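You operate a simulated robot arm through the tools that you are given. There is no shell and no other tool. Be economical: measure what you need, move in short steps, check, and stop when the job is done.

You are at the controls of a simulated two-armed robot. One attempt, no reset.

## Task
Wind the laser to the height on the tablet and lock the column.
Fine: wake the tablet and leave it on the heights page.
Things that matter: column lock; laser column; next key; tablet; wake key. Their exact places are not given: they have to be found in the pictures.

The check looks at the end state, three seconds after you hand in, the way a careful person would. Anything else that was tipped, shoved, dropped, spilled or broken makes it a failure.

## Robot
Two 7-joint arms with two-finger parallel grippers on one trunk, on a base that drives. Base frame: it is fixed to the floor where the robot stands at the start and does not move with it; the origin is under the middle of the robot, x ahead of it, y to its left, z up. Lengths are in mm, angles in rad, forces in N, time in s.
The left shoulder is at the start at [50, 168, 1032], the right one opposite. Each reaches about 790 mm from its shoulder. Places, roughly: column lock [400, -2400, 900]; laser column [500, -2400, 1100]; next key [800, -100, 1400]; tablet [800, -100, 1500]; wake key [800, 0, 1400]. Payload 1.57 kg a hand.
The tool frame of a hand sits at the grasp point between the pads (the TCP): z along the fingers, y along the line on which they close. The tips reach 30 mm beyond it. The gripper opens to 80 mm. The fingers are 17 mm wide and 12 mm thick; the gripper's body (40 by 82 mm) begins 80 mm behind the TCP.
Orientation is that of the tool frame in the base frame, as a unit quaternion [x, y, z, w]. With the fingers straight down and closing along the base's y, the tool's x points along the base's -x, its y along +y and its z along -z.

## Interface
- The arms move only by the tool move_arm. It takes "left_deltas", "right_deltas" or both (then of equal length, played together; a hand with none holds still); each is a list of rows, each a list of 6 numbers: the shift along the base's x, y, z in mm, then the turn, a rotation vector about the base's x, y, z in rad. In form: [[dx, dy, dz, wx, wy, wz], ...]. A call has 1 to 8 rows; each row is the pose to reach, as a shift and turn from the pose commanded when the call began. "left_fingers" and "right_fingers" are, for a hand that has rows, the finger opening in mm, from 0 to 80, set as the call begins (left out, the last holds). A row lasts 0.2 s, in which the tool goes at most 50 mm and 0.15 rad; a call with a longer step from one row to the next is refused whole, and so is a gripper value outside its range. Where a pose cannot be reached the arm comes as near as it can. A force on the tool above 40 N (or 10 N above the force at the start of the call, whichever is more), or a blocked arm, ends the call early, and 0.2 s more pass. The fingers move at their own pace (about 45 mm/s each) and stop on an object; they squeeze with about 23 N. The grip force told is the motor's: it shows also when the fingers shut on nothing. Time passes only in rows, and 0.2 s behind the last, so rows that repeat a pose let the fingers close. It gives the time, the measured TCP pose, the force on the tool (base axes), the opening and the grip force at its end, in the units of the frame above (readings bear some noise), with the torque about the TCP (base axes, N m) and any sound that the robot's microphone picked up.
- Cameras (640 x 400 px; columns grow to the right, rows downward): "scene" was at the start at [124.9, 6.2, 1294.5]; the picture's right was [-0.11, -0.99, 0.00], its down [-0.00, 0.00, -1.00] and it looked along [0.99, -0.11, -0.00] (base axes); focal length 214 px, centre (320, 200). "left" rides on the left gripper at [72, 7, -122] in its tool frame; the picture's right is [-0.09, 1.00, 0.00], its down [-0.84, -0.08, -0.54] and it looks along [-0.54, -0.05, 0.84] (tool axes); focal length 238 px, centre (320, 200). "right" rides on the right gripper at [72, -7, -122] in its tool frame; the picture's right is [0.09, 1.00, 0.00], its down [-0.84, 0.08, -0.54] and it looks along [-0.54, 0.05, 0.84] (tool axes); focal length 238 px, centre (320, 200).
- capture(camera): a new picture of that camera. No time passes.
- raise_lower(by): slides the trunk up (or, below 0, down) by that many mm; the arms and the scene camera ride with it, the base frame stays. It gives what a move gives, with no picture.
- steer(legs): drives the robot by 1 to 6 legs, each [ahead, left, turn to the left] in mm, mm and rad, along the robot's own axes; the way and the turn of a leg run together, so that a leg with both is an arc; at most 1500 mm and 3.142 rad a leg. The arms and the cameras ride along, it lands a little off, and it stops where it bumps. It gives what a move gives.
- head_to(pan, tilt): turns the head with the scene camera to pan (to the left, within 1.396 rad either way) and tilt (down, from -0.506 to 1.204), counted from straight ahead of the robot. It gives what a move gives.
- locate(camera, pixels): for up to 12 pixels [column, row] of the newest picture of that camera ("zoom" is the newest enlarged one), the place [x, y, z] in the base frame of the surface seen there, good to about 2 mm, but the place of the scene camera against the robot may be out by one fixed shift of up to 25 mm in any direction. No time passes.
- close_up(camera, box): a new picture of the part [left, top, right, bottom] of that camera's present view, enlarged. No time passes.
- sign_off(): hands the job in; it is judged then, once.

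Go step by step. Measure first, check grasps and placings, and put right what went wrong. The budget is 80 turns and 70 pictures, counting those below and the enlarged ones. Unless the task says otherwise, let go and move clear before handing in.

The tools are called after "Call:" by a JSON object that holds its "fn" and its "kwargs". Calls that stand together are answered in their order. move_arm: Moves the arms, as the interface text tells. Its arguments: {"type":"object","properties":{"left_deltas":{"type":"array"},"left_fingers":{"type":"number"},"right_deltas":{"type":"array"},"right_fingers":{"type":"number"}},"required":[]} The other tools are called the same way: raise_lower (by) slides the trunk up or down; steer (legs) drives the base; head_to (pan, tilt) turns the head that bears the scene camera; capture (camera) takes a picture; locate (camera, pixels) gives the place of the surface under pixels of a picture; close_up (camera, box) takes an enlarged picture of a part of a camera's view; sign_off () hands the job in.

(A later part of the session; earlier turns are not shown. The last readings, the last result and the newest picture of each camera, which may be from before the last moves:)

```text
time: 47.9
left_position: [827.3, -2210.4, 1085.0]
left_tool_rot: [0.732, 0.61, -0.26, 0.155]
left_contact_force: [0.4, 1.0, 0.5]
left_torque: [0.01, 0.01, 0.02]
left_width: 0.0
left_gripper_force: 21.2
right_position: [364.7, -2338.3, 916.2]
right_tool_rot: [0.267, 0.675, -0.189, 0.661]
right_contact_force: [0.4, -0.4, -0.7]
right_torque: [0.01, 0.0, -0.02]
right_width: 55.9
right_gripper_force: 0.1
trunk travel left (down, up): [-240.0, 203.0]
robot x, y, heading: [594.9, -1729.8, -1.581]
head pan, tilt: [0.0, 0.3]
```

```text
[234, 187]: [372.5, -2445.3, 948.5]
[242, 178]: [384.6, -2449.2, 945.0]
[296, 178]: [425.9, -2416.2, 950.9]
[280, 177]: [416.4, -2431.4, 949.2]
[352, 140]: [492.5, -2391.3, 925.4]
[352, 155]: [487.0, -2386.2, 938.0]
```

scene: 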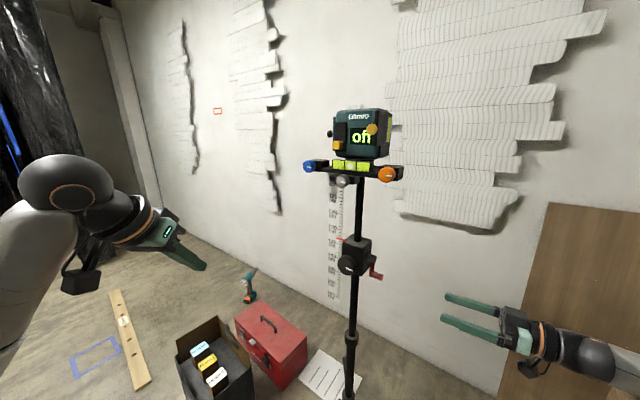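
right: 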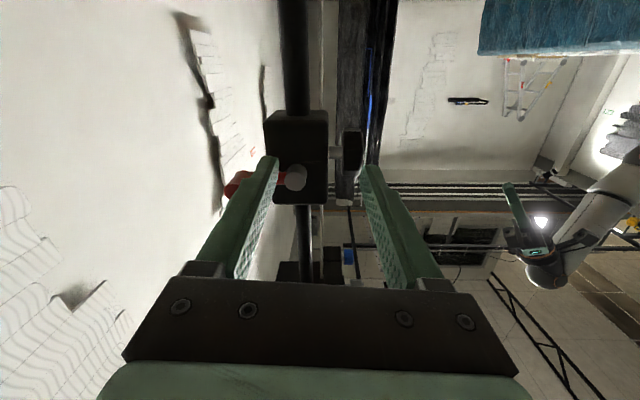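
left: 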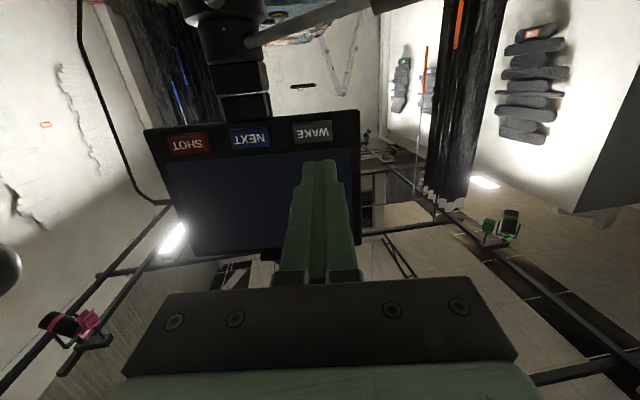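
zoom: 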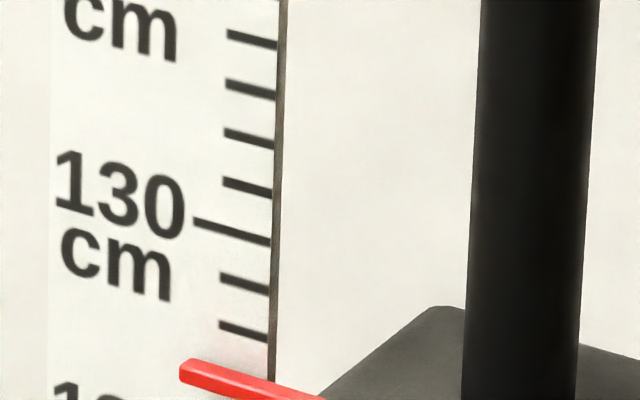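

Pointer now reads about 133. The handle is now at about φ=90° ([373,-2444,950]). Moving to pre-grasp there.

Call:
{"fn": "move_arm", "kwargs": {"right_deltas": [[-25, -5, 10, 0, 0, 0.02], [-42, -35, 22, 0, 0, 0.04], [-42, -72, 34, 0, 0, 0.04], [-42, -72, 34, 0, 0, 0.04]], "right_fingers": 56}}

Call:
{"fn": "capture", "kwargs": {"camera": "right"}}

```text
time: 48.9
left_position: [826.0, -2210.8, 1085.6]
left_tool_rot: [0.732, 0.61, -0.261, 0.156]
left_contact_force: [0.5, 0.0, 0.2]
left_torque: [0.0, -0.01, -0.02]
left_width: 0.0
left_gripper_force: 21.7
right_position: [324.9, -2413.4, 949.5]
right_tool_rot: [0.254, 0.681, -0.174, 0.665]
right_contact_force: [-0.1, -0.6, 1.4]
right_torque: [-0.02, -0.01, -0.03]
right_width: 56.0
right_gripper_force: 0.0
trunk travel left (down, up): [-240.0, 203.0]
robot x, y, heading: [594.8, -1728.3, -1.583]
head pan, tilt: [0.0, 0.3]
```

```text
39 pictures are left
```

right: 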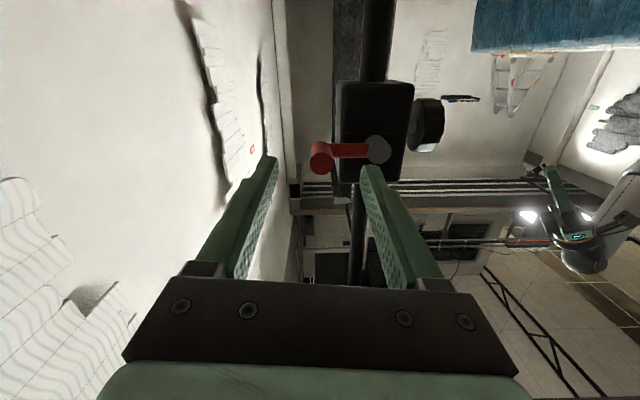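

Call:
{"fn": "locate", "kwargs": {"camera": "right", "pixels": [[320, 158], [379, 150], [345, 152]]}}

```text
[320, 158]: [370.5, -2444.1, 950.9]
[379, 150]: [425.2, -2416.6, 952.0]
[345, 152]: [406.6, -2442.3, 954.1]
```

Handle centre at [371,-2444,951]. Advance and close.

Call:
{"fn": "move_arm", "kwargs": {"right_deltas": [[21, -14, 1, 0, 0, 0], [42, -28, 1.5, 0, 0, 0], [42, -28, 1.5, 0, 0, 0]]}}

Call:
{"fn": "move_arm", "kwargs": {"right_deltas": [[0, 0, 0, 0, 0, 0], [0, 0, 0, 0, 0, 0], [0, 0, 0, 0, 0, 0], [0, 0, 0, 0, 0, 0]], "right_fingers": 0}}

Call:
{"fn": "move_arm", "kwargs": {"right_deltas": [[0.5, 0.5, 6.7, 0, 0, 0], [1, 1.5, 13.5, 0, 0, 0], [2.5, 3.6, 20, 0, 0, 0], [4, 5.7, 26, 0, 0, 0], [8.8, 12.4, 36.8, 0, 0, 0], [15, 21.2, 45, 0, 0, 0], [22.3, 31.4, 50.2, 0, 0, 0], [30.2, 42.4, 52, 0, 0, 0]]}}

Call:
{"fn": "close_up", "kwargs": {"camera": "scene", "box": [325, 215, 365, 240]}}

```text
time: 49.7
left_position: [827.0, -2210.2, 1084.2]
left_tool_rot: [0.732, 0.61, -0.261, 0.155]
left_contact_force: [0.3, 0.0, -0.6]
left_torque: [0.0, 0.03, -0.02]
left_width: 0.0
left_gripper_force: 21.3
right_position: [367.4, -2441.0, 952.8]
right_tool_rot: [0.253, 0.68, -0.175, 0.665]
right_contact_force: [-0.7, 0.8, 0.7]
right_torque: [0.01, 0.03, 0.0]
right_width: 55.9
right_gripper_force: 0.1
trunk travel left (down, up): [-240.0, 203.0]
robot x, y, heading: [594.2, -1729.0, -1.584]
head pan, tilt: [0.0, 0.3]
```

```text
time: 50.7
left_position: [827.3, -2212.6, 1083.9]
left_tool_rot: [0.732, 0.61, -0.261, 0.155]
left_contact_force: [-0.2, 0.3, 0.4]
left_torque: [-0.01, 0.01, 0.01]
left_width: 0.1
left_gripper_force: 21.5
right_position: [367.8, -2440.5, 953.1]
right_tool_rot: [0.255, 0.68, -0.175, 0.664]
right_contact_force: [0.9, -1.4, 0.0]
right_torque: [0.02, 0.01, -0.51]
right_width: 19.7
right_gripper_force: 29.7
trunk travel left (down, up): [-240.0, 203.0]
robot x, y, heading: [595.8, -1729.3, -1.584]
head pan, tilt: [0.0, 0.3]
```

```text
time: 51.5
left_position: [827.9, -2213.8, 1083.6]
left_tool_rot: [0.732, 0.611, -0.259, 0.154]
left_contact_force: [0.3, -0.3, -0.6]
left_torque: [0.0, 0.0, -0.04]
left_width: 0.0
left_gripper_force: 21.7
right_position: [367.8, -2440.7, 953.9]
right_tool_rot: [0.265, 0.688, -0.174, 0.653]
right_contact_force: [0.6, -20.5, -10.5]
right_torque: [0.32, 0.18, -0.06]
right_width: 20.0
right_gripper_force: 33.3
trunk travel left (down, up): [-240.0, 203.0]
robot x, y, heading: [598.8, -1730.8, -1.579]
head pan, tilt: [0.0, 0.3]
stopped in row 4 (right hand): the force on the tool passed its limit (the readings are from after the stop); the commanded pose is now the measured one
```

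```text
16.00 times, centred on (345, 228) of scene
```

zoom: 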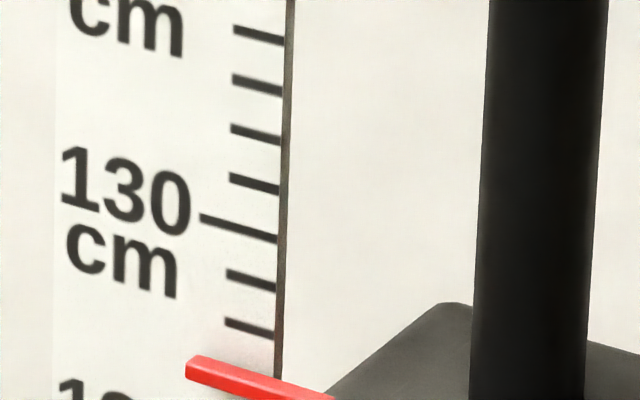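

The crank hit a firm stop at ~90° (40 N limit) while the tape did not move: the column is locked. I'll release and back the right hand off, then bring the left hand in front of the lock knob.

Call:
{"fn": "move_arm", "kwargs": {"right_deltas": [[0, 0, 0, 0, 0, 0], [0, 0, 0, 0, 0, 0], [0, 0, 0, 0, 0, 0], [-25, 17, 0, 0, 0, 0], [-50, 35, 0, 0, 0, 0], [-80, 55, 0, 0, 0, 0], [-110, 75, 0, 0, 0, 0]], "right_fingers": 56}}

Call:
{"fn": "move_arm", "kwargs": {"left_deltas": [[-30, -6, -17, -0.115, 0.039, -0.042], [-61, -11, -33, -0.229, 0.078, -0.083], [-92, -17, -50, -0.344, 0.117, -0.125], [-122, -22, -66, -0.458, 0.156, -0.166], [-153, -28, -83, -0.573, 0.195, -0.208], [-184, -34, -100, -0.688, 0.234, -0.25], [-214, -39, -116, -0.802, 0.273, -0.291], [-245, -45, -133, -0.917, 0.3125, -0.333]], "left_fingers": 78}}

Call:
{"fn": "capture", "kwargs": {"camera": "left"}}

Call:
{"fn": "close_up", "kwargs": {"camera": "scene", "box": [305, 190, 405, 320]}}

```text
time: 53.1
left_position: [826.3, -2211.0, 1085.5]
left_tool_rot: [0.732, 0.61, -0.26, 0.156]
left_contact_force: [-0.2, -0.2, 0.8]
left_torque: [-0.01, 0.01, 0.0]
left_width: 0.1
left_gripper_force: 21.7
right_position: [257.8, -2361.2, 960.3]
right_tool_rot: [0.26, 0.687, -0.173, 0.656]
right_contact_force: [-0.1, 0.3, -0.3]
right_torque: [0.02, 0.01, -0.03]
right_width: 56.0
right_gripper_force: 0.0
trunk travel left (down, up): [-240.0, 203.0]
robot x, y, heading: [594.1, -1730.3, -1.586]
head pan, tilt: [0.0, 0.3]
```

```text
time: 54.9
left_position: [582.1, -2254.6, 951.9]
left_tool_rot: [-0.629, -0.322, 0.629, -0.323]
left_contact_force: [-0.6, 0.5, -0.5]
left_torque: [0.01, 0.01, 0.01]
left_width: 78.3
left_gripper_force: 0.1
right_position: [258.1, -2360.0, 959.7]
right_tool_rot: [0.261, 0.687, -0.173, 0.656]
right_contact_force: [0.0, 1.1, -0.1]
right_torque: [0.0, -0.02, 0.0]
right_width: 55.8
right_gripper_force: 0.0
trunk travel left (down, up): [-240.0, 203.0]
robot x, y, heading: [596.4, -1733.2, -1.583]
head pan, tilt: [0.0, 0.3]
```

```text
37 pictures are left
```

left: 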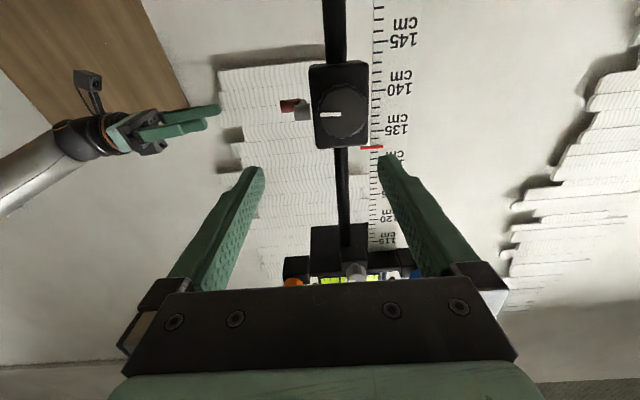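

```text
3.08 times, centred on (355, 255) of scene
```

zoom: 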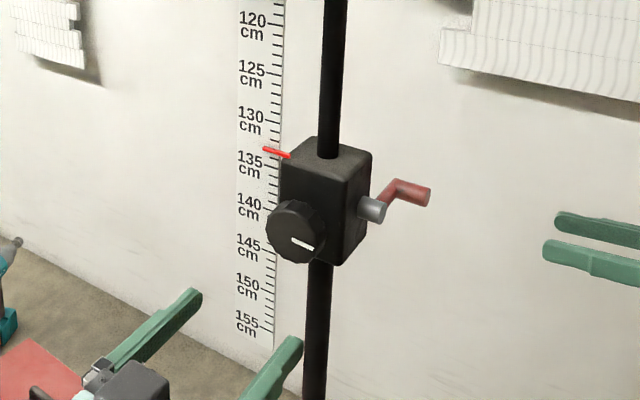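

Left camera sees the knob head-on at (343,112) with its mark. Enlarging and measuring.

Call:
{"fn": "close_up", "kwargs": {"camera": "left", "box": [283, 55, 403, 175]}}

Call:
{"fn": "locate", "kwargs": {"camera": "left", "pixels": [[343, 112], [343, 92], [343, 133], [325, 112], [361, 112], [318, 75], [363, 75], [320, 143], [362, 143], [292, 106]]}}

```text
3.33 times, centred on (343, 115) of left
```

zoom: 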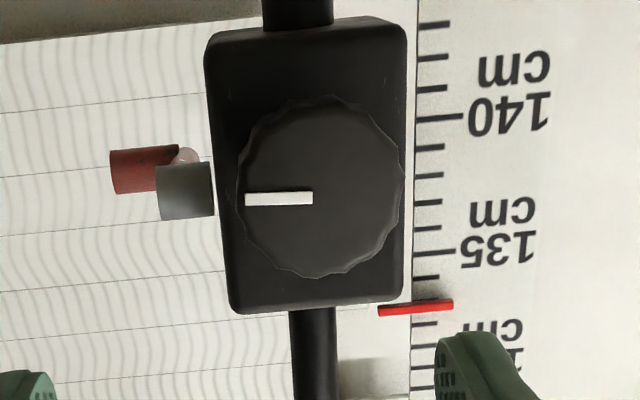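

```text
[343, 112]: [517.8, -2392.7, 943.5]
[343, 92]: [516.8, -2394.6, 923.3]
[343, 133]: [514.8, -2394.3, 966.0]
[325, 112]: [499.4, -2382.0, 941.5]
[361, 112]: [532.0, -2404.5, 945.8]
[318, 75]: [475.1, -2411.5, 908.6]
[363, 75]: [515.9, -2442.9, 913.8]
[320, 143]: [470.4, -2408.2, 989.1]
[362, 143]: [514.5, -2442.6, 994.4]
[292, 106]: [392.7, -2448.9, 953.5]
```

Knob face centre is [518,-2393,944], Ø≈52 mm, mark pointing to 3 o'clock (toward the crank). I'll line up with it, tips 15 mm short, then check.

Call:
{"fn": "move_arm", "kwargs": {"left_deltas": [[21, -15, -8, 0, 0, 0], [1, -44, -8, 0, 0, 0], [-19, -73, -8, 0, 0, 0], [-38.5, -101.2, -8, 0, 0, 0], [-38.5, -101.2, -8, 0, 0, 0]], "left_fingers": 80}}

Call:
{"fn": "capture", "kwargs": {"camera": "left"}}

```text
time: 56.1
left_position: [542.6, -2357.6, 943.2]
left_tool_rot: [-0.628, -0.324, 0.629, -0.323]
left_contact_force: [0.3, -0.2, -0.2]
left_torque: [0.02, 0.01, 0.0]
left_width: 80.1
left_gripper_force: 0.1
right_position: [258.0, -2360.7, 960.4]
right_tool_rot: [0.259, 0.687, -0.172, 0.657]
right_contact_force: [-0.2, 0.8, 0.8]
right_torque: [0.01, 0.0, 0.01]
right_width: 56.0
right_gripper_force: 0.0
trunk travel left (down, up): [-240.0, 203.0]
robot x, y, heading: [594.8, -1730.6, -1.583]
head pan, tilt: [0.0, 0.3]
```

```text
34 pictures are left
```

left: 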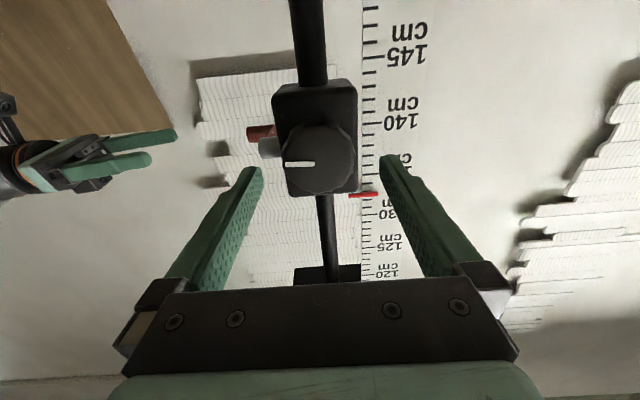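

Knob centred between fingers. Advance and grip.

Call:
{"fn": "move_arm", "kwargs": {"left_deltas": [[-10, -14, 0, 0, 0, 0], [-20, -28.4, 0.5, 0, 0, 0], [-20, -28.4, 0.5, 0, 0, 0]]}}

Call:
{"fn": "move_arm", "kwargs": {"left_deltas": [[0, 0, 0, 0, 0, 0], [0, 0, 0, 0, 0, 0], [0, 0, 0, 0, 0, 0]], "left_fingers": 30}}

Call:
{"fn": "close_up", "kwargs": {"camera": "left", "box": [220, 100, 420, 225]}}

```text
time: 56.9
left_position: [522.5, -2385.8, 943.2]
left_tool_rot: [-0.628, -0.325, 0.628, -0.324]
left_contact_force: [-0.8, 0.9, 0.0]
left_torque: [0.0, 0.0, 0.0]
left_width: 79.9
left_gripper_force: 0.1
right_position: [258.3, -2361.8, 959.7]
right_tool_rot: [0.26, 0.687, -0.173, 0.657]
right_contact_force: [0.5, -0.5, 0.0]
right_torque: [-0.01, 0.01, 0.01]
right_width: 55.9
right_gripper_force: 0.1
trunk travel left (down, up): [-240.0, 203.0]
robot x, y, heading: [596.2, -1726.7, -1.581]
head pan, tilt: [0.0, 0.3]
```

```text
time: 57.7
left_position: [521.9, -2386.2, 944.4]
left_tool_rot: [-0.628, -0.324, 0.629, -0.323]
left_contact_force: [-4.1, 3.4, -1.0]
left_torque: [0.0, 0.02, -0.32]
left_width: 55.4
left_gripper_force: 27.1
right_position: [257.6, -2359.9, 959.4]
right_tool_rot: [0.26, 0.686, -0.174, 0.657]
right_contact_force: [-0.1, 0.6, 0.3]
right_torque: [-0.04, -0.02, 0.01]
right_width: 55.9
right_gripper_force: 0.0
trunk travel left (down, up): [-240.0, 203.0]
robot x, y, heading: [598.5, -1731.6, -1.581]
head pan, tilt: [0.0, 0.3]
```

```text
3.20 times, centred on (320, 162) of left
```

zoom: 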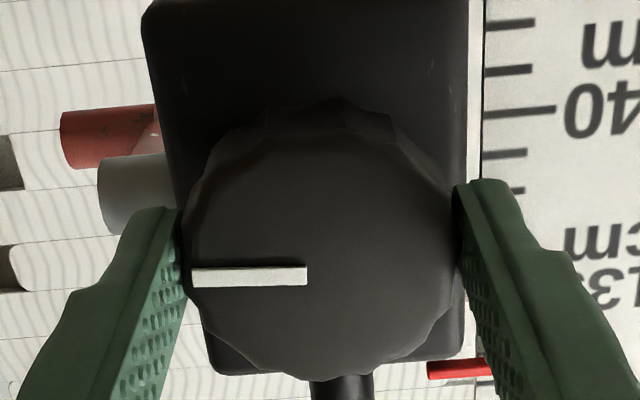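

Knob gripped (55 mm). Trying CCW (as seen from the front) by 0.56 rad.

Call:
{"fn": "move_arm", "kwargs": {"left_deltas": [[0, 0, 0, 0.08, 0.115, 0], [0, 0, 0, 0.16, 0.23, 0], [0, 0, 0, 0.24, 0.345, 0], [0, 0, 0, 0.32, 0.46, 0], [0, 0, 0, 0.32, 0.46, 0]]}}

Call:
{"fn": "close_up", "kwargs": {"camera": "scene", "box": [305, 190, 405, 320]}}

```text
time: 58.9
left_position: [520.5, -2385.1, 944.2]
left_tool_rot: [-0.512, -0.485, 0.696, -0.136]
left_contact_force: [-15.1, 0.1, 1.3]
left_torque: [0.2, -0.16, -0.48]
left_width: 55.0
left_gripper_force: 44.8
right_position: [257.2, -2362.3, 959.5]
right_tool_rot: [0.26, 0.686, -0.173, 0.657]
right_contact_force: [-0.4, 0.3, -0.7]
right_torque: [-0.01, -0.02, -0.03]
right_width: 56.0
right_gripper_force: 0.2
trunk travel left (down, up): [-240.0, 203.0]
robot x, y, heading: [597.4, -1731.2, -1.58]
head pan, tilt: [0.0, 0.3]
```

```text
3.08 times, centred on (355, 255) of scene
```

zoom: 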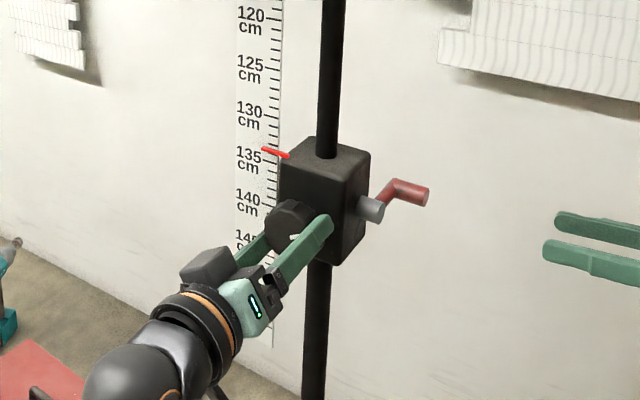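

The knob turned with little torque, and the tape appears to have jumped up ~5 mm relative to the pointer: unlocked, it seems. Checking with the left wrist view.

Call:
{"fn": "capture", "kwargs": {"camera": "left"}}

Call:
{"fn": "close_up", "kwargs": {"camera": "scene", "box": [325, 215, 365, 240]}}

```text
31 pictures are left
```

left: 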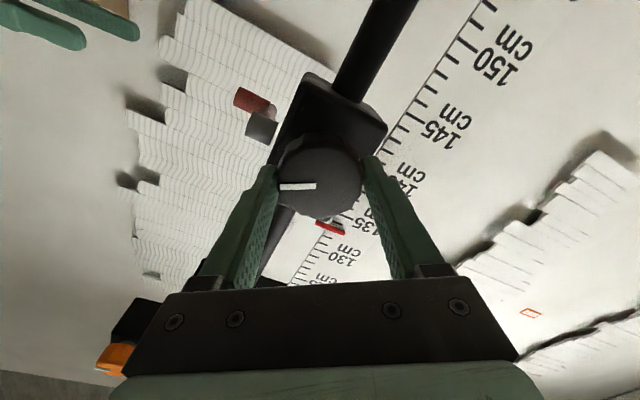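

```text
16.00 times, centred on (345, 228) of scene
```

zoom: 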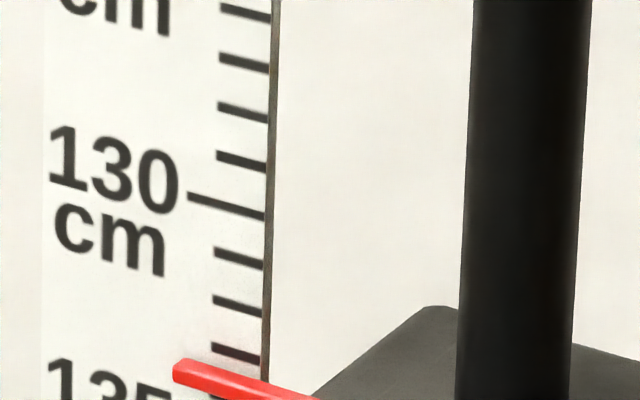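

The knob turned with the hand and the tape rose ~5 mm: unlocked, and 90° of CCW crank = +5 mm (so CW lowers, ~20 mm/turn). Keeping the left hand on the knob, I'll bring the right hand back to the crank handle.

Call:
{"fn": "move_arm", "kwargs": {"right_deltas": [[33, -26, -5, 0, 0, 0], [67, -52, -9, 0, 0, 0], [67, -52, -9, 0, 0, 0]]}}

Call:
{"fn": "capture", "kwargs": {"camera": "right"}}

Call:
{"fn": "locate", "kwargs": {"camera": "right", "pixels": [[320, 158], [318, 153], [379, 150], [374, 147]]}}

```text
time: 59.7
left_position: [521.1, -2385.7, 944.8]
left_tool_rot: [-0.513, -0.484, 0.696, -0.137]
left_contact_force: [-18.3, 0.2, 0.9]
left_torque: [-0.09, 0.12, -0.51]
left_width: 55.0
left_gripper_force: 45.0
right_position: [324.0, -2412.8, 949.9]
right_tool_rot: [0.26, 0.686, -0.173, 0.657]
right_contact_force: [-0.8, 0.2, 0.3]
right_torque: [0.04, 0.0, 0.01]
right_width: 56.1
right_gripper_force: 0.0
trunk travel left (down, up): [-240.0, 203.0]
robot x, y, heading: [594.0, -1729.6, -1.582]
head pan, tilt: [0.0, 0.3]
```

```text
29 pictures are left
```

right: 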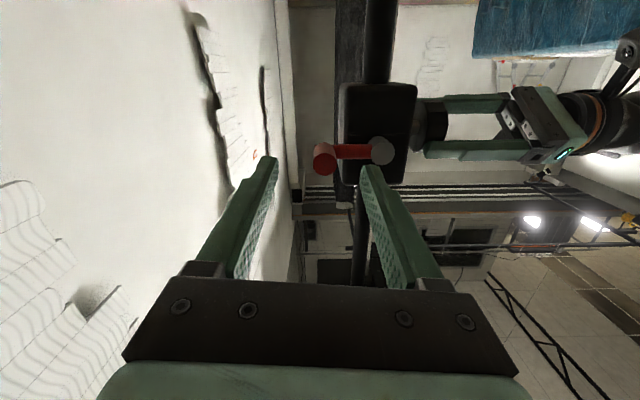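

```text
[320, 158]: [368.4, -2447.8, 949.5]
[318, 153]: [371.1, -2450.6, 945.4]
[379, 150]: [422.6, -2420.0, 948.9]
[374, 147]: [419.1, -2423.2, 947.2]
```

The left hand is pulling the tripod with ~18 N (shifted ~4 mm). I'll open the left fingers slightly to relieve that, and then relocate the crank.

Call:
{"fn": "move_arm", "kwargs": {"left_deltas": [[0, 0, 0, 0, 0, 0], [0, 0, 0, 0, 0, 0], [0, 0, 0, 0, 0, 0]], "left_fingers": 76}}

Call:
{"fn": "capture", "kwargs": {"camera": "right"}}

Call:
{"fn": "locate", "kwargs": {"camera": "right", "pixels": [[320, 158], [324, 158], [328, 158], [379, 150], [382, 150]]}}

Call:
{"fn": "close_up", "kwargs": {"camera": "scene", "box": [325, 210, 380, 245]}}

```text
time: 60.5
left_position: [523.1, -2385.8, 943.9]
left_tool_rot: [-0.512, -0.485, 0.695, -0.139]
left_contact_force: [0.3, -0.3, 0.4]
left_torque: [-0.02, -0.01, 0.01]
left_width: 76.2
left_gripper_force: 0.0
right_position: [325.0, -2413.3, 951.1]
right_tool_rot: [0.26, 0.687, -0.173, 0.656]
right_contact_force: [0.2, -0.2, -0.1]
right_torque: [-0.02, 0.01, -0.01]
right_width: 55.9
right_gripper_force: 0.2
trunk travel left (down, up): [-240.0, 203.0]
robot x, y, heading: [593.4, -1728.4, -1.581]
head pan, tilt: [0.0, 0.3]
```

```text
28 pictures are left
```

right: 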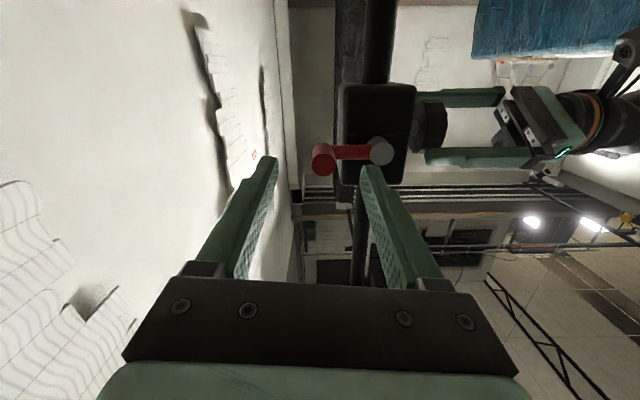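

```text
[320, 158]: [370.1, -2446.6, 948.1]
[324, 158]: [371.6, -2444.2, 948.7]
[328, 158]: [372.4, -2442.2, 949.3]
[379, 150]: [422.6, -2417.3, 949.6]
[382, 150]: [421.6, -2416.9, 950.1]
```

```text
11.43 times, centred on (352, 228) of scene
```

zoom: 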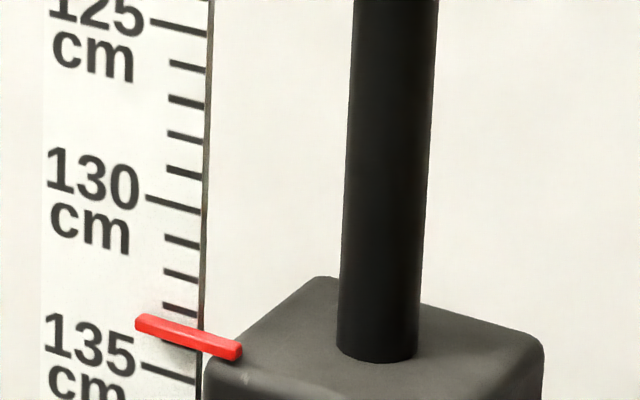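

Force is released; handle end centre [371.5,-2444,949], and the tape reads ≈133.5. Gripping the handle, then winding clockwise half a turn.

Call:
{"fn": "move_arm", "kwargs": {"right_deltas": [[21, -14, -1, 0, 0, 0], [42.4, -27.7, -2, 0, 0, 0], [42.4, -27.7, -2, 0, 0, 0]]}}

Call:
{"fn": "move_arm", "kwargs": {"right_deltas": [[0, 0, 0, 0, 0, 0], [0, 0, 0, 0, 0, 0], [0, 0, 0, 0, 0, 0], [0, 0, 0, 0, 0, 0]], "right_fingers": 0}}

Call:
{"fn": "move_arm", "kwargs": {"right_deltas": [[2.3, 3.2, -19.9, 0, 0, 0], [8.7, 12.5, -36.8, 0, 0, 0], [18.3, 26.3, -48, 0, 0, 0], [29.6, 42.6, -52, 0, 0, 0], [41, 59, -48, 0, 0, 0], [50.6, 72.8, -36.8, 0, 0, 0], [57, 82, -19.9, 0, 0, 0], [59.3, 85.3, 0, 0, 0, 0]]}}

Call:
{"fn": "close_up", "kwargs": {"camera": "scene", "box": [305, 190, 405, 320]}}

```text
time: 61.3
left_position: [523.8, -2386.9, 943.2]
left_tool_rot: [-0.512, -0.485, 0.695, -0.138]
left_contact_force: [-0.3, -0.6, 0.4]
left_torque: [-0.01, 0.02, 0.0]
left_width: 75.8
left_gripper_force: 0.1
right_position: [367.5, -2441.7, 948.7]
right_tool_rot: [0.26, 0.687, -0.173, 0.656]
right_contact_force: [-0.2, 0.4, -0.4]
right_torque: [0.02, 0.01, 0.02]
right_width: 56.2
right_gripper_force: 0.0
trunk travel left (down, up): [-240.0, 203.0]
robot x, y, heading: [592.0, -1731.2, -1.58]
head pan, tilt: [0.0, 0.3]
```

```text
time: 62.3
left_position: [524.0, -2385.7, 944.1]
left_tool_rot: [-0.511, -0.486, 0.695, -0.138]
left_contact_force: [0.0, 0.5, 0.5]
left_torque: [0.03, 0.04, 0.03]
left_width: 76.2
left_gripper_force: 0.1
right_position: [368.5, -2441.1, 948.5]
right_tool_rot: [0.26, 0.687, -0.172, 0.656]
right_contact_force: [2.4, 3.9, -0.9]
right_torque: [-0.07, -0.04, -0.06]
right_width: 19.4
right_gripper_force: 30.4
trunk travel left (down, up): [-240.0, 203.0]
robot x, y, heading: [595.8, -1730.2, -1.578]
head pan, tilt: [0.0, 0.3]
```

```text
time: 64.1
left_position: [524.3, -2386.2, 943.4]
left_tool_rot: [-0.512, -0.485, 0.696, -0.137]
left_contact_force: [-1.2, 0.3, 0.9]
left_torque: [-0.01, -0.03, 0.02]
left_width: 76.1
left_gripper_force: 0.0
right_position: [427.4, -2355.0, 949.5]
right_tool_rot: [0.26, 0.687, -0.172, 0.656]
right_contact_force: [-0.2, 0.3, 0.7]
right_torque: [0.02, 0.03, 0.01]
right_width: 0.0
right_gripper_force: 21.4
trunk travel left (down, up): [-240.0, 203.0]
robot x, y, heading: [595.5, -1728.8, -1.58]
head pan, tilt: [0.0, 0.3]
```

```text
3.08 times, centred on (355, 255) of scene
```

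zoom: 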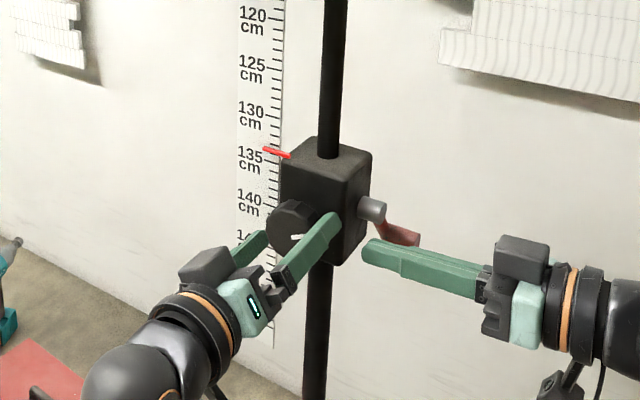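

It slipped again midway (φ≈25°). Checking the fine tape view for whether the column moved.

Call:
{"fn": "close_up", "kwargs": {"camera": "scene", "box": [325, 210, 380, 245]}}

Call:
{"fn": "move_arm", "kwargs": {"left_deltas": [[0, 0, 0, 0, 0, 0], [0, 0, 0, 0, 0, 0], [0, 0, 0, 0, 0, 0]], "left_fingers": 40, "right_deltas": [[-30, 20, 0, 0, 0, 0], [-60, 40, 0, 0, 0, 0], [-60, 40, 0, 0, 0, 0]], "right_fingers": 56}}

```text
11.43 times, centred on (352, 228) of scene
```

zoom: 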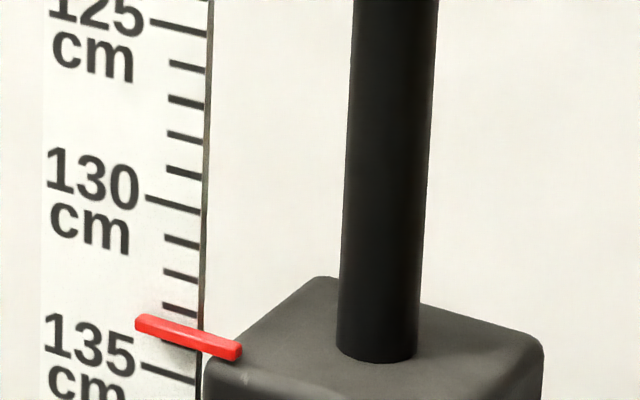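

```text
time: 64.9
left_position: [522.6, -2386.2, 945.4]
left_tool_rot: [-0.512, -0.484, 0.696, -0.137]
left_contact_force: [-5.5, 3.3, 2.4]
left_torque: [-0.12, 0.05, -0.33]
left_width: 55.8
left_gripper_force: 29.0
right_position: [367.6, -2314.6, 947.6]
right_tool_rot: [0.259, 0.687, -0.173, 0.657]
right_contact_force: [0.5, 1.2, 0.1]
right_torque: [-0.02, 0.0, -0.03]
right_width: 56.0
right_gripper_force: 0.1
trunk travel left (down, up): [-240.0, 203.0]
robot x, y, heading: [596.3, -1728.7, -1.583]
head pan, tilt: [0.0, 0.3]
```

No column motion: the lock still grips. With the left hand regripped, I'll loosen the knob by a further ~1 rad.

Call:
{"fn": "move_arm", "kwargs": {"left_deltas": [[0, 0, 0, 0.08, 0.115, 0], [0, 0, 0, 0.16, 0.23, 0], [0, 0, 0, 0.24, 0.345, 0], [0, 0, 0, 0.32, 0.46, 0], [0, 0, 0, 0.4, 0.575, 0], [0, 0, 0, 0.48, 0.69, 0], [0, 0, 0, 0.56, 0.805, 0], [0, 0, 0, 0.56, 0.805, 0]]}}

Call:
{"fn": "close_up", "kwargs": {"camera": "scene", "box": [305, 190, 405, 320]}}

Call:
{"fn": "capture", "kwargs": {"camera": "left"}}

```text
time: 65.4
left_position: [527.6, -2385.4, 947.7]
left_tool_rot: [-0.481, -0.514, 0.704, -0.093]
left_contact_force: [-19.2, 15.3, 8.5]
left_torque: [-0.19, -0.15, -0.92]
left_width: 61.1
left_gripper_force: 11.7
right_position: [361.7, -2311.8, 949.4]
right_tool_rot: [0.262, 0.685, -0.176, 0.656]
right_contact_force: [0.4, -0.4, 0.1]
right_torque: [0.0, -0.04, 0.03]
right_width: 55.9
right_gripper_force: 0.1
trunk travel left (down, up): [-240.0, 203.0]
robot x, y, heading: [594.6, -1730.8, -1.585]
head pan, tilt: [0.0, 0.3]
stopped in row 2 (left hand): the force on the tool passed its limit (the readings are from after the stop); the commanded pose is now the measured one
```

```text
3.08 times, centred on (355, 255) of scene
```

zoom: 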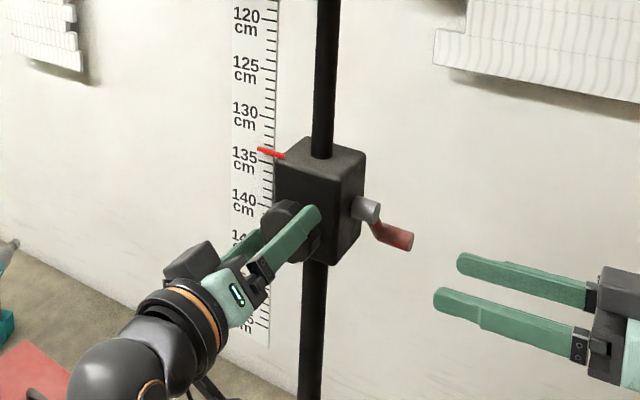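

```text
23 pictures are left
```

left: 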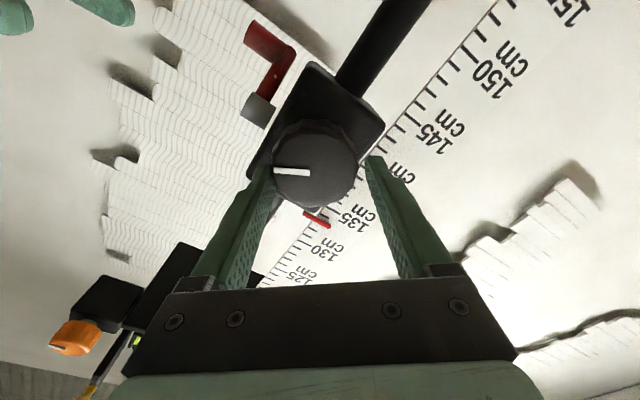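

The knob has come to a stop (mark lags the hand by ~0.1 rad), so it is fully open; letting go of the knob at once to relieve the tripod, then zoom on the tape.

Call:
{"fn": "move_arm", "kwargs": {"left_deltas": [[0, 0, 0, 0, 0, 0], [0, 0, 0, 0, 0, 0], [0, 0, 0, 0, 0, 0], [0, 0, 0, 0, 0, 0], [0, 0, 0, 0, 0, 0]], "left_fingers": 80}}

Call:
{"fn": "close_up", "kwargs": {"camera": "scene", "box": [325, 210, 380, 245]}}

Call:
{"fn": "capture", "kwargs": {"camera": "right"}}

```text
time: 66.6
left_position: [536.5, -2391.3, 943.5]
left_tool_rot: [-0.478, -0.521, 0.701, -0.094]
left_contact_force: [-5.1, 2.4, 1.1]
left_torque: [-0.05, -0.03, -0.11]
left_width: 80.1
left_gripper_force: 0.1
right_position: [363.2, -2314.6, 947.6]
right_tool_rot: [0.261, 0.686, -0.174, 0.656]
right_contact_force: [0.1, -0.1, 0.0]
right_torque: [-0.01, -0.01, 0.0]
right_width: 56.2
right_gripper_force: 0.1
trunk travel left (down, up): [-240.0, 203.0]
robot x, y, heading: [593.7, -1730.4, -1.584]
head pan, tilt: [0.0, 0.3]
```

```text
11.43 times, centred on (352, 228) of scene
```

zoom: 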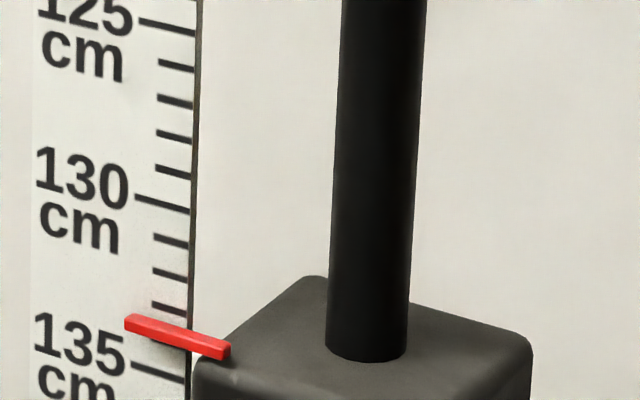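

```text
21 pictures are left
```

right: 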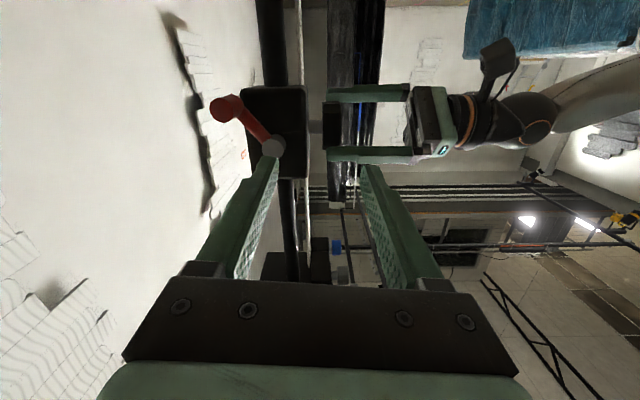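

The column still hasn't followed, so the lock seems only partly loosened and the left wrist was off-centre (TCP 14 mm aside). I'll recentre, back off the left hand, and roll it back about 1 rad for a fresh grip.

Call:
{"fn": "move_arm", "kwargs": {"left_deltas": [[-14, 5, 0, 0, 0, 0], [3, 29, 0, 0, 0, 0], [20, 54, 0, -0.08, -0.115, -0.002], [20, 54, 0, -0.16, -0.23, -0.003], [20, 54, 0, -0.24, -0.345, -0.005], [20, 54, 0, -0.32, -0.46, -0.007], [20, 54, 0, -0.4, -0.575, -0.008], [20, 54, 0, -0.48, -0.69, -0.01]], "left_fingers": 80}}

Call:
{"fn": "move_arm", "kwargs": {"left_deltas": [[0, 0, 0, -0.08, -0.115, -0.002], [0, 0, 0, -0.08, -0.115, -0.002]]}}

Call:
{"fn": "capture", "kwargs": {"camera": "left"}}

```text
time: 68.4
left_position: [553.1, -2335.7, 941.3]
left_tool_rot: [0.652, 0.279, -0.601, 0.368]
left_contact_force: [0.8, -0.6, 0.3]
left_torque: [-0.01, 0.01, 0.01]
left_width: 80.1
left_gripper_force: 0.1
right_position: [364.5, -2315.5, 948.5]
right_tool_rot: [0.261, 0.687, -0.174, 0.656]
right_contact_force: [-0.6, 0.3, -1.1]
right_torque: [0.0, 0.0, 0.0]
right_width: 56.2
right_gripper_force: 0.0
trunk travel left (down, up): [-240.0, 203.0]
robot x, y, heading: [592.2, -1731.6, -1.586]
head pan, tilt: [0.0, 0.3]
```

```text
time: 69.0
left_position: [553.3, -2336.9, 942.8]
left_tool_rot: [0.67, 0.234, -0.574, 0.409]
left_contact_force: [0.0, -0.1, 0.3]
left_torque: [0.01, 0.0, 0.02]
left_width: 80.1
left_gripper_force: 0.0
right_position: [363.5, -2314.9, 948.2]
right_tool_rot: [0.261, 0.687, -0.174, 0.656]
right_contact_force: [0.3, 0.7, -0.2]
right_torque: [0.02, -0.04, 0.01]
right_width: 56.1
right_gripper_force: 0.0
trunk travel left (down, up): [-240.0, 203.0]
robot x, y, heading: [594.2, -1727.0, -1.583]
head pan, tilt: [0.0, 0.3]
```

```text
20 pictures are left
```

left: 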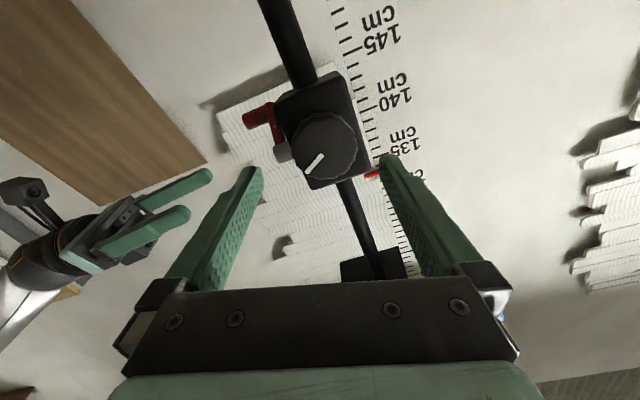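

The knob's mark now sits ~0.54 rad off its start, so the second attempt did not turn it further. Measuring the knob again for a centred regrip.

Call:
{"fn": "locate", "kwargs": {"camera": "left", "pixels": [[325, 147], [325, 125], [325, 170], [345, 147], [303, 147], [278, 155]]}}

Call:
{"fn": "close_up", "kwargs": {"camera": "left", "box": [245, 85, 405, 185]}}

```text
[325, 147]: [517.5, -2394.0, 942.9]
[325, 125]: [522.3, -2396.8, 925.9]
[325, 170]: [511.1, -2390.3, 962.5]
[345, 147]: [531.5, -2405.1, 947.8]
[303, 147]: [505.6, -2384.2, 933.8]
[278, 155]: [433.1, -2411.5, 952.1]
```

```text
4.00 times, centred on (325, 135) of left
```

zoom: 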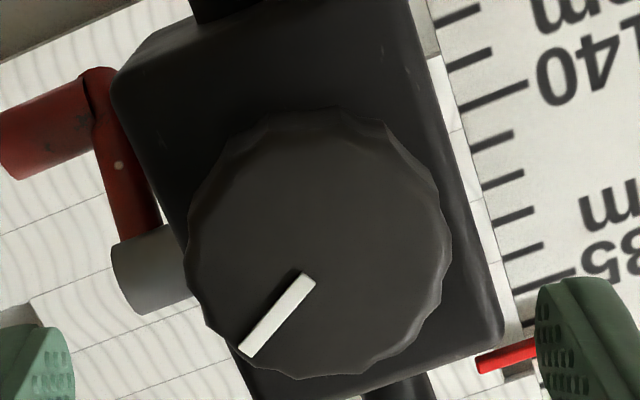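

Knob centre [518,-2394,942.5]. Advance on its axis, grip, and turn CCW in small steps.

Call:
{"fn": "move_arm", "kwargs": {"left_deltas": [[3, -2, 0, 0, 0, 0], [-14, -26, 0, 0, 0, 0], [-30.7, -50.5, 0, 0, 0, 0], [-30.7, -50.5, 0, 0, 0, 0]]}}

Call:
{"fn": "move_arm", "kwargs": {"left_deltas": [[0, 0, 0, 0, 0, 0], [0, 0, 0, 0, 0, 0], [0, 0, 0, 0, 0, 0]], "left_fingers": 20}}

Call:
{"fn": "move_arm", "kwargs": {"left_deltas": [[0, 0, 0, 0.08, 0.115, 0], [0, 0, 0, 0.16, 0.23, 0], [0, 0, 0, 0.24, 0.345, 0], [0, 0, 0, 0.24, 0.345, 0]]}}

Call:
{"fn": "close_up", "kwargs": {"camera": "left", "box": [220, 100, 420, 225]}}

```text
time: 70.0
left_position: [521.5, -2388.7, 941.9]
left_tool_rot: [0.67, 0.234, -0.574, 0.408]
left_contact_force: [0.2, 0.2, 0.3]
left_torque: [0.03, 0.02, -0.02]
left_width: 79.9
left_gripper_force: 0.0
right_position: [365.0, -2315.3, 947.8]
right_tool_rot: [0.261, 0.687, -0.173, 0.656]
right_contact_force: [-0.6, 0.6, -0.1]
right_torque: [0.03, -0.03, 0.01]
right_width: 56.0
right_gripper_force: 0.1
trunk travel left (down, up): [-240.0, 203.0]
robot x, y, heading: [592.1, -1727.8, -1.583]
head pan, tilt: [0.0, 0.3]
```

```text
time: 70.8
left_position: [520.9, -2385.3, 943.1]
left_tool_rot: [0.67, 0.234, -0.575, 0.406]
left_contact_force: [-3.0, 4.2, -2.1]
left_torque: [0.02, -0.02, -0.45]
left_width: 55.3
left_gripper_force: 26.4
right_position: [364.4, -2313.9, 948.4]
right_tool_rot: [0.261, 0.686, -0.173, 0.656]
right_contact_force: [0.6, 0.3, -0.4]
right_torque: [0.0, 0.01, 0.01]
right_width: 56.2
right_gripper_force: 0.1
trunk travel left (down, up): [-240.0, 203.0]
robot x, y, heading: [593.6, -1727.2, -1.586]
head pan, tilt: [0.0, 0.3]
```

```text
time: 71.8
left_position: [521.7, -2385.3, 943.1]
left_tool_rot: [-0.606, -0.368, 0.649, -0.276]
left_contact_force: [-12.8, 4.2, -4.5]
left_torque: [0.45, -0.53, 0.16]
left_width: 55.1
left_gripper_force: 45.0
right_position: [362.6, -2313.7, 949.2]
right_tool_rot: [0.262, 0.686, -0.174, 0.656]
right_contact_force: [-0.4, 0.3, 0.0]
right_torque: [-0.01, 0.01, 0.0]
right_width: 56.0
right_gripper_force: 0.1
trunk travel left (down, up): [-240.0, 203.0]
robot x, y, heading: [595.9, -1731.5, -1.585]
head pan, tilt: [0.0, 0.3]
```

```text
3.20 times, centred on (320, 162) of left
```

zoom: 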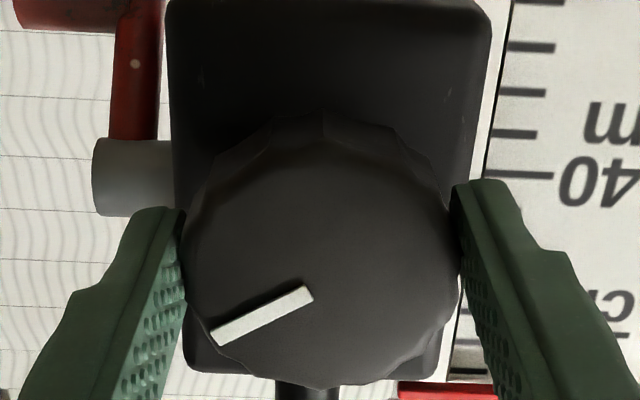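

The hand slipped round while the mark stayed put, so the knob is at its open end-stop (~30°). For the crank, friction gripping is poor; instead I'll use the closed right fingers as a pusher riding on the crank circle behind the handle. First release the knob and place the pusher.

Call:
{"fn": "move_arm", "kwargs": {"left_deltas": [[0, 0, 0, 0, 0, 0], [0, 0, 0, 0, 0, 0], [0, 0, 0, 0, 0, 0]], "left_fingers": 80}}

Call:
{"fn": "move_arm", "kwargs": {"right_deltas": [[-15, -31, 4, 0, 0, 0], [-30, -61, 8, 0, 0, 0], [-45.5, -91.5, 11.5, 0, 0, 0], [-45.5, -91.5, 11.5, 0, 0, 0], [-21, -109, 11.5, 0, 0, 0]], "right_fingers": 0}}

Call:
{"fn": "capture", "kwargs": {"camera": "right"}}

```text
time: 72.6
left_position: [524.2, -2385.6, 942.5]
left_tool_rot: [-0.605, -0.367, 0.648, -0.28]
left_contact_force: [0.6, -0.2, 0.2]
left_torque: [0.0, 0.02, 0.02]
left_width: 80.1
left_gripper_force: 0.0
right_position: [365.0, -2316.1, 947.0]
right_tool_rot: [0.261, 0.687, -0.173, 0.656]
right_contact_force: [-0.2, 0.5, 0.1]
right_torque: [-0.01, -0.01, 0.01]
right_width: 56.1
right_gripper_force: 0.2
trunk travel left (down, up): [-240.0, 203.0]
robot x, y, heading: [594.8, -1730.5, -1.582]
head pan, tilt: [0.0, 0.3]
```

```text
time: 73.8
left_position: [524.1, -2386.9, 942.9]
left_tool_rot: [-0.606, -0.367, 0.648, -0.28]
left_contact_force: [0.3, 0.8, 0.2]
left_torque: [0.01, 0.0, -0.01]
left_width: 80.0
left_gripper_force: 0.1
right_position: [343.2, -2422.4, 959.4]
right_tool_rot: [0.261, 0.687, -0.173, 0.656]
right_contact_force: [0.4, 0.2, -0.2]
right_torque: [-0.03, -0.03, -0.01]
right_width: 0.1
right_gripper_force: 21.4
trunk travel left (down, up): [-240.0, 203.0]
robot x, y, heading: [593.5, -1731.7, -1.583]
head pan, tilt: [0.0, 0.3]
```

```text
17 pictures are left
```

right: 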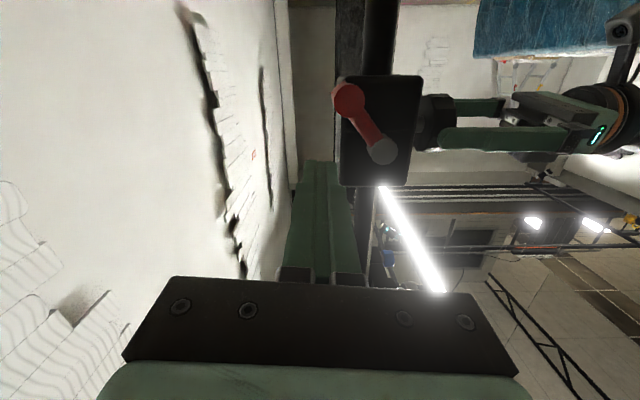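

Handle is at φ≈33°, pusher clear behind it. Insert and sweep clockwise from 100° to -60°.

Call:
{"fn": "move_arm", "kwargs": {"right_deltas": [[13, -9, 0, 0, 0, 0], [25, -18.3, 0.5, 0, 0, 0], [25, -18.3, 0.5, 0, 0, 0]]}}

Call:
{"fn": "move_arm", "kwargs": {"right_deltas": [[0, 0, -18, 0, 0, 0], [3.5, 5.1, -35, 0, 0, 0], [10.1, 14.6, -48.8, 0, 0, 0], [19, 27.4, -57.9, 0, 0, 0], [29.2, 42, -61, 0, 0, 0], [39.3, 56.6, -57.9, 0, 0, 0], [48.2, 69.4, -48.8, 0, 0, 0], [54.8, 78.9, -35, 0, 0, 0]]}}

Call:
{"fn": "close_up", "kwargs": {"camera": "scene", "box": [315, 205, 395, 265]}}

```text
time: 74.6
left_position: [523.7, -2386.8, 942.0]
left_tool_rot: [-0.605, -0.367, 0.648, -0.28]
left_contact_force: [0.5, -0.6, 0.2]
left_torque: [-0.01, 0.02, 0.01]
left_width: 79.8
left_gripper_force: 0.0
right_position: [369.3, -2440.8, 960.3]
right_tool_rot: [0.26, 0.687, -0.173, 0.656]
right_contact_force: [-1.1, -0.4, -0.5]
right_torque: [0.01, 0.03, -0.03]
right_width: 0.1
right_gripper_force: 21.2
trunk travel left (down, up): [-240.0, 203.0]
robot x, y, heading: [591.1, -1730.8, -1.584]
head pan, tilt: [0.0, 0.3]
```

```text
time: 75.8
left_position: [524.2, -2389.5, 942.6]
left_tool_rot: [-0.605, -0.368, 0.649, -0.278]
left_contact_force: [0.2, 0.6, -0.1]
left_torque: [0.02, 0.01, 0.0]
left_width: 80.1
left_gripper_force: 0.0
right_position: [385.9, -2412.6, 902.4]
right_tool_rot: [0.272, 0.682, -0.188, 0.652]
right_contact_force: [-1.7, -11.9, -4.3]
right_torque: [-0.04, 0.03, -0.12]
right_width: 0.2
right_gripper_force: 21.6
trunk travel left (down, up): [-240.0, 203.0]
robot x, y, heading: [593.5, -1733.2, -1.585]
head pan, tilt: [0.0, 0.3]
stopped in row 5 (right hand): the force on the tool passed its limit (the readings are from after the stop); the commanded pose is now the measured one
```

```text
6.67 times, centred on (355, 235) of scene
```

zoom: 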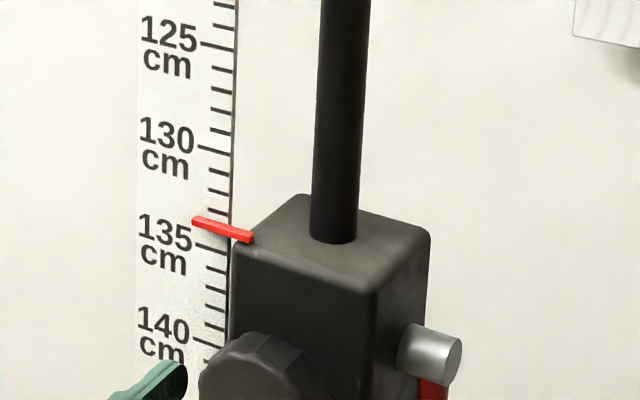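

Blocked again near φ≈0 with the tape unmoved (still ≈133.7), so the column is locked in this knob position too; the 5 mm jump must have happened in passing. I'll turn the knob back clockwise while the crank holds some wind-up, watching the tape.

Call:
{"fn": "move_arm", "kwargs": {"left_deltas": [[0, 0, 0, 0, 0, 0], [0, 0, 0, 0, 0, 0], [0, 0, 0, 0, 0, 0]], "left_fingers": 20}}

Call:
{"fn": "move_arm", "kwargs": {"left_deltas": [[0, 0, 0, -0.06, -0.086, 0], [0, 0, 0, -0.12, -0.172, 0], [0, 0, 0, -0.16, -0.23, 0], [0, 0, 0, -0.16, -0.23, 0]]}}

Call:
{"fn": "close_up", "kwargs": {"camera": "scene", "box": [315, 205, 395, 265]}}

```text
time: 76.6
left_position: [520.6, -2388.6, 942.2]
left_tool_rot: [-0.606, -0.366, 0.649, -0.277]
left_contact_force: [-8.7, 13.2, 0.1]
left_torque: [-0.26, 0.18, -0.94]
left_width: 55.4
left_gripper_force: 26.9
right_position: [386.0, -2413.1, 903.5]
right_tool_rot: [0.271, 0.681, -0.187, 0.654]
right_contact_force: [-1.3, -22.2, -7.7]
right_torque: [-0.11, 0.08, -0.25]
right_width: 0.3
right_gripper_force: 21.0
trunk travel left (down, up): [-240.0, 203.0]
robot x, y, heading: [597.2, -1733.1, -1.585]
head pan, tilt: [0.0, 0.3]
```

```text
time: 77.6
left_position: [519.2, -2386.7, 944.5]
left_tool_rot: [0.65, 0.278, -0.604, 0.368]
left_contact_force: [-14.9, 6.4, 7.8]
left_torque: [-0.56, 0.48, -0.89]
left_width: 55.3
left_gripper_force: 39.6
right_position: [385.0, -2412.1, 904.7]
right_tool_rot: [0.272, 0.681, -0.187, 0.654]
right_contact_force: [-4.9, -17.6, -6.2]
right_torque: [-0.1, 0.1, -0.21]
right_width: 0.0
right_gripper_force: 21.1
trunk travel left (down, up): [-240.0, 203.0]
robot x, y, heading: [593.0, -1730.3, -1.58]
head pan, tilt: [0.0, 0.3]
```

```text
6.67 times, centred on (355, 235) of scene
```

zoom: 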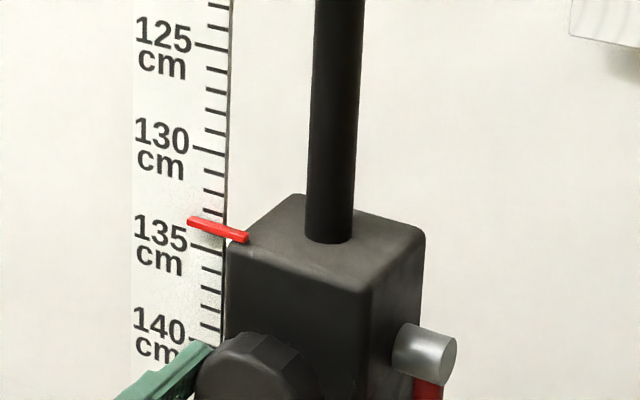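

Call:
{"fn": "close_up", "kwargs": {"camera": "left", "box": [200, 75, 440, 225]}}

```text
2.67 times, centred on (320, 150) of left
```

zoom: 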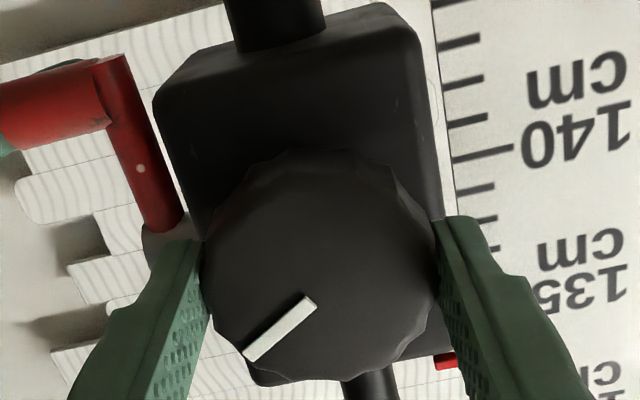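

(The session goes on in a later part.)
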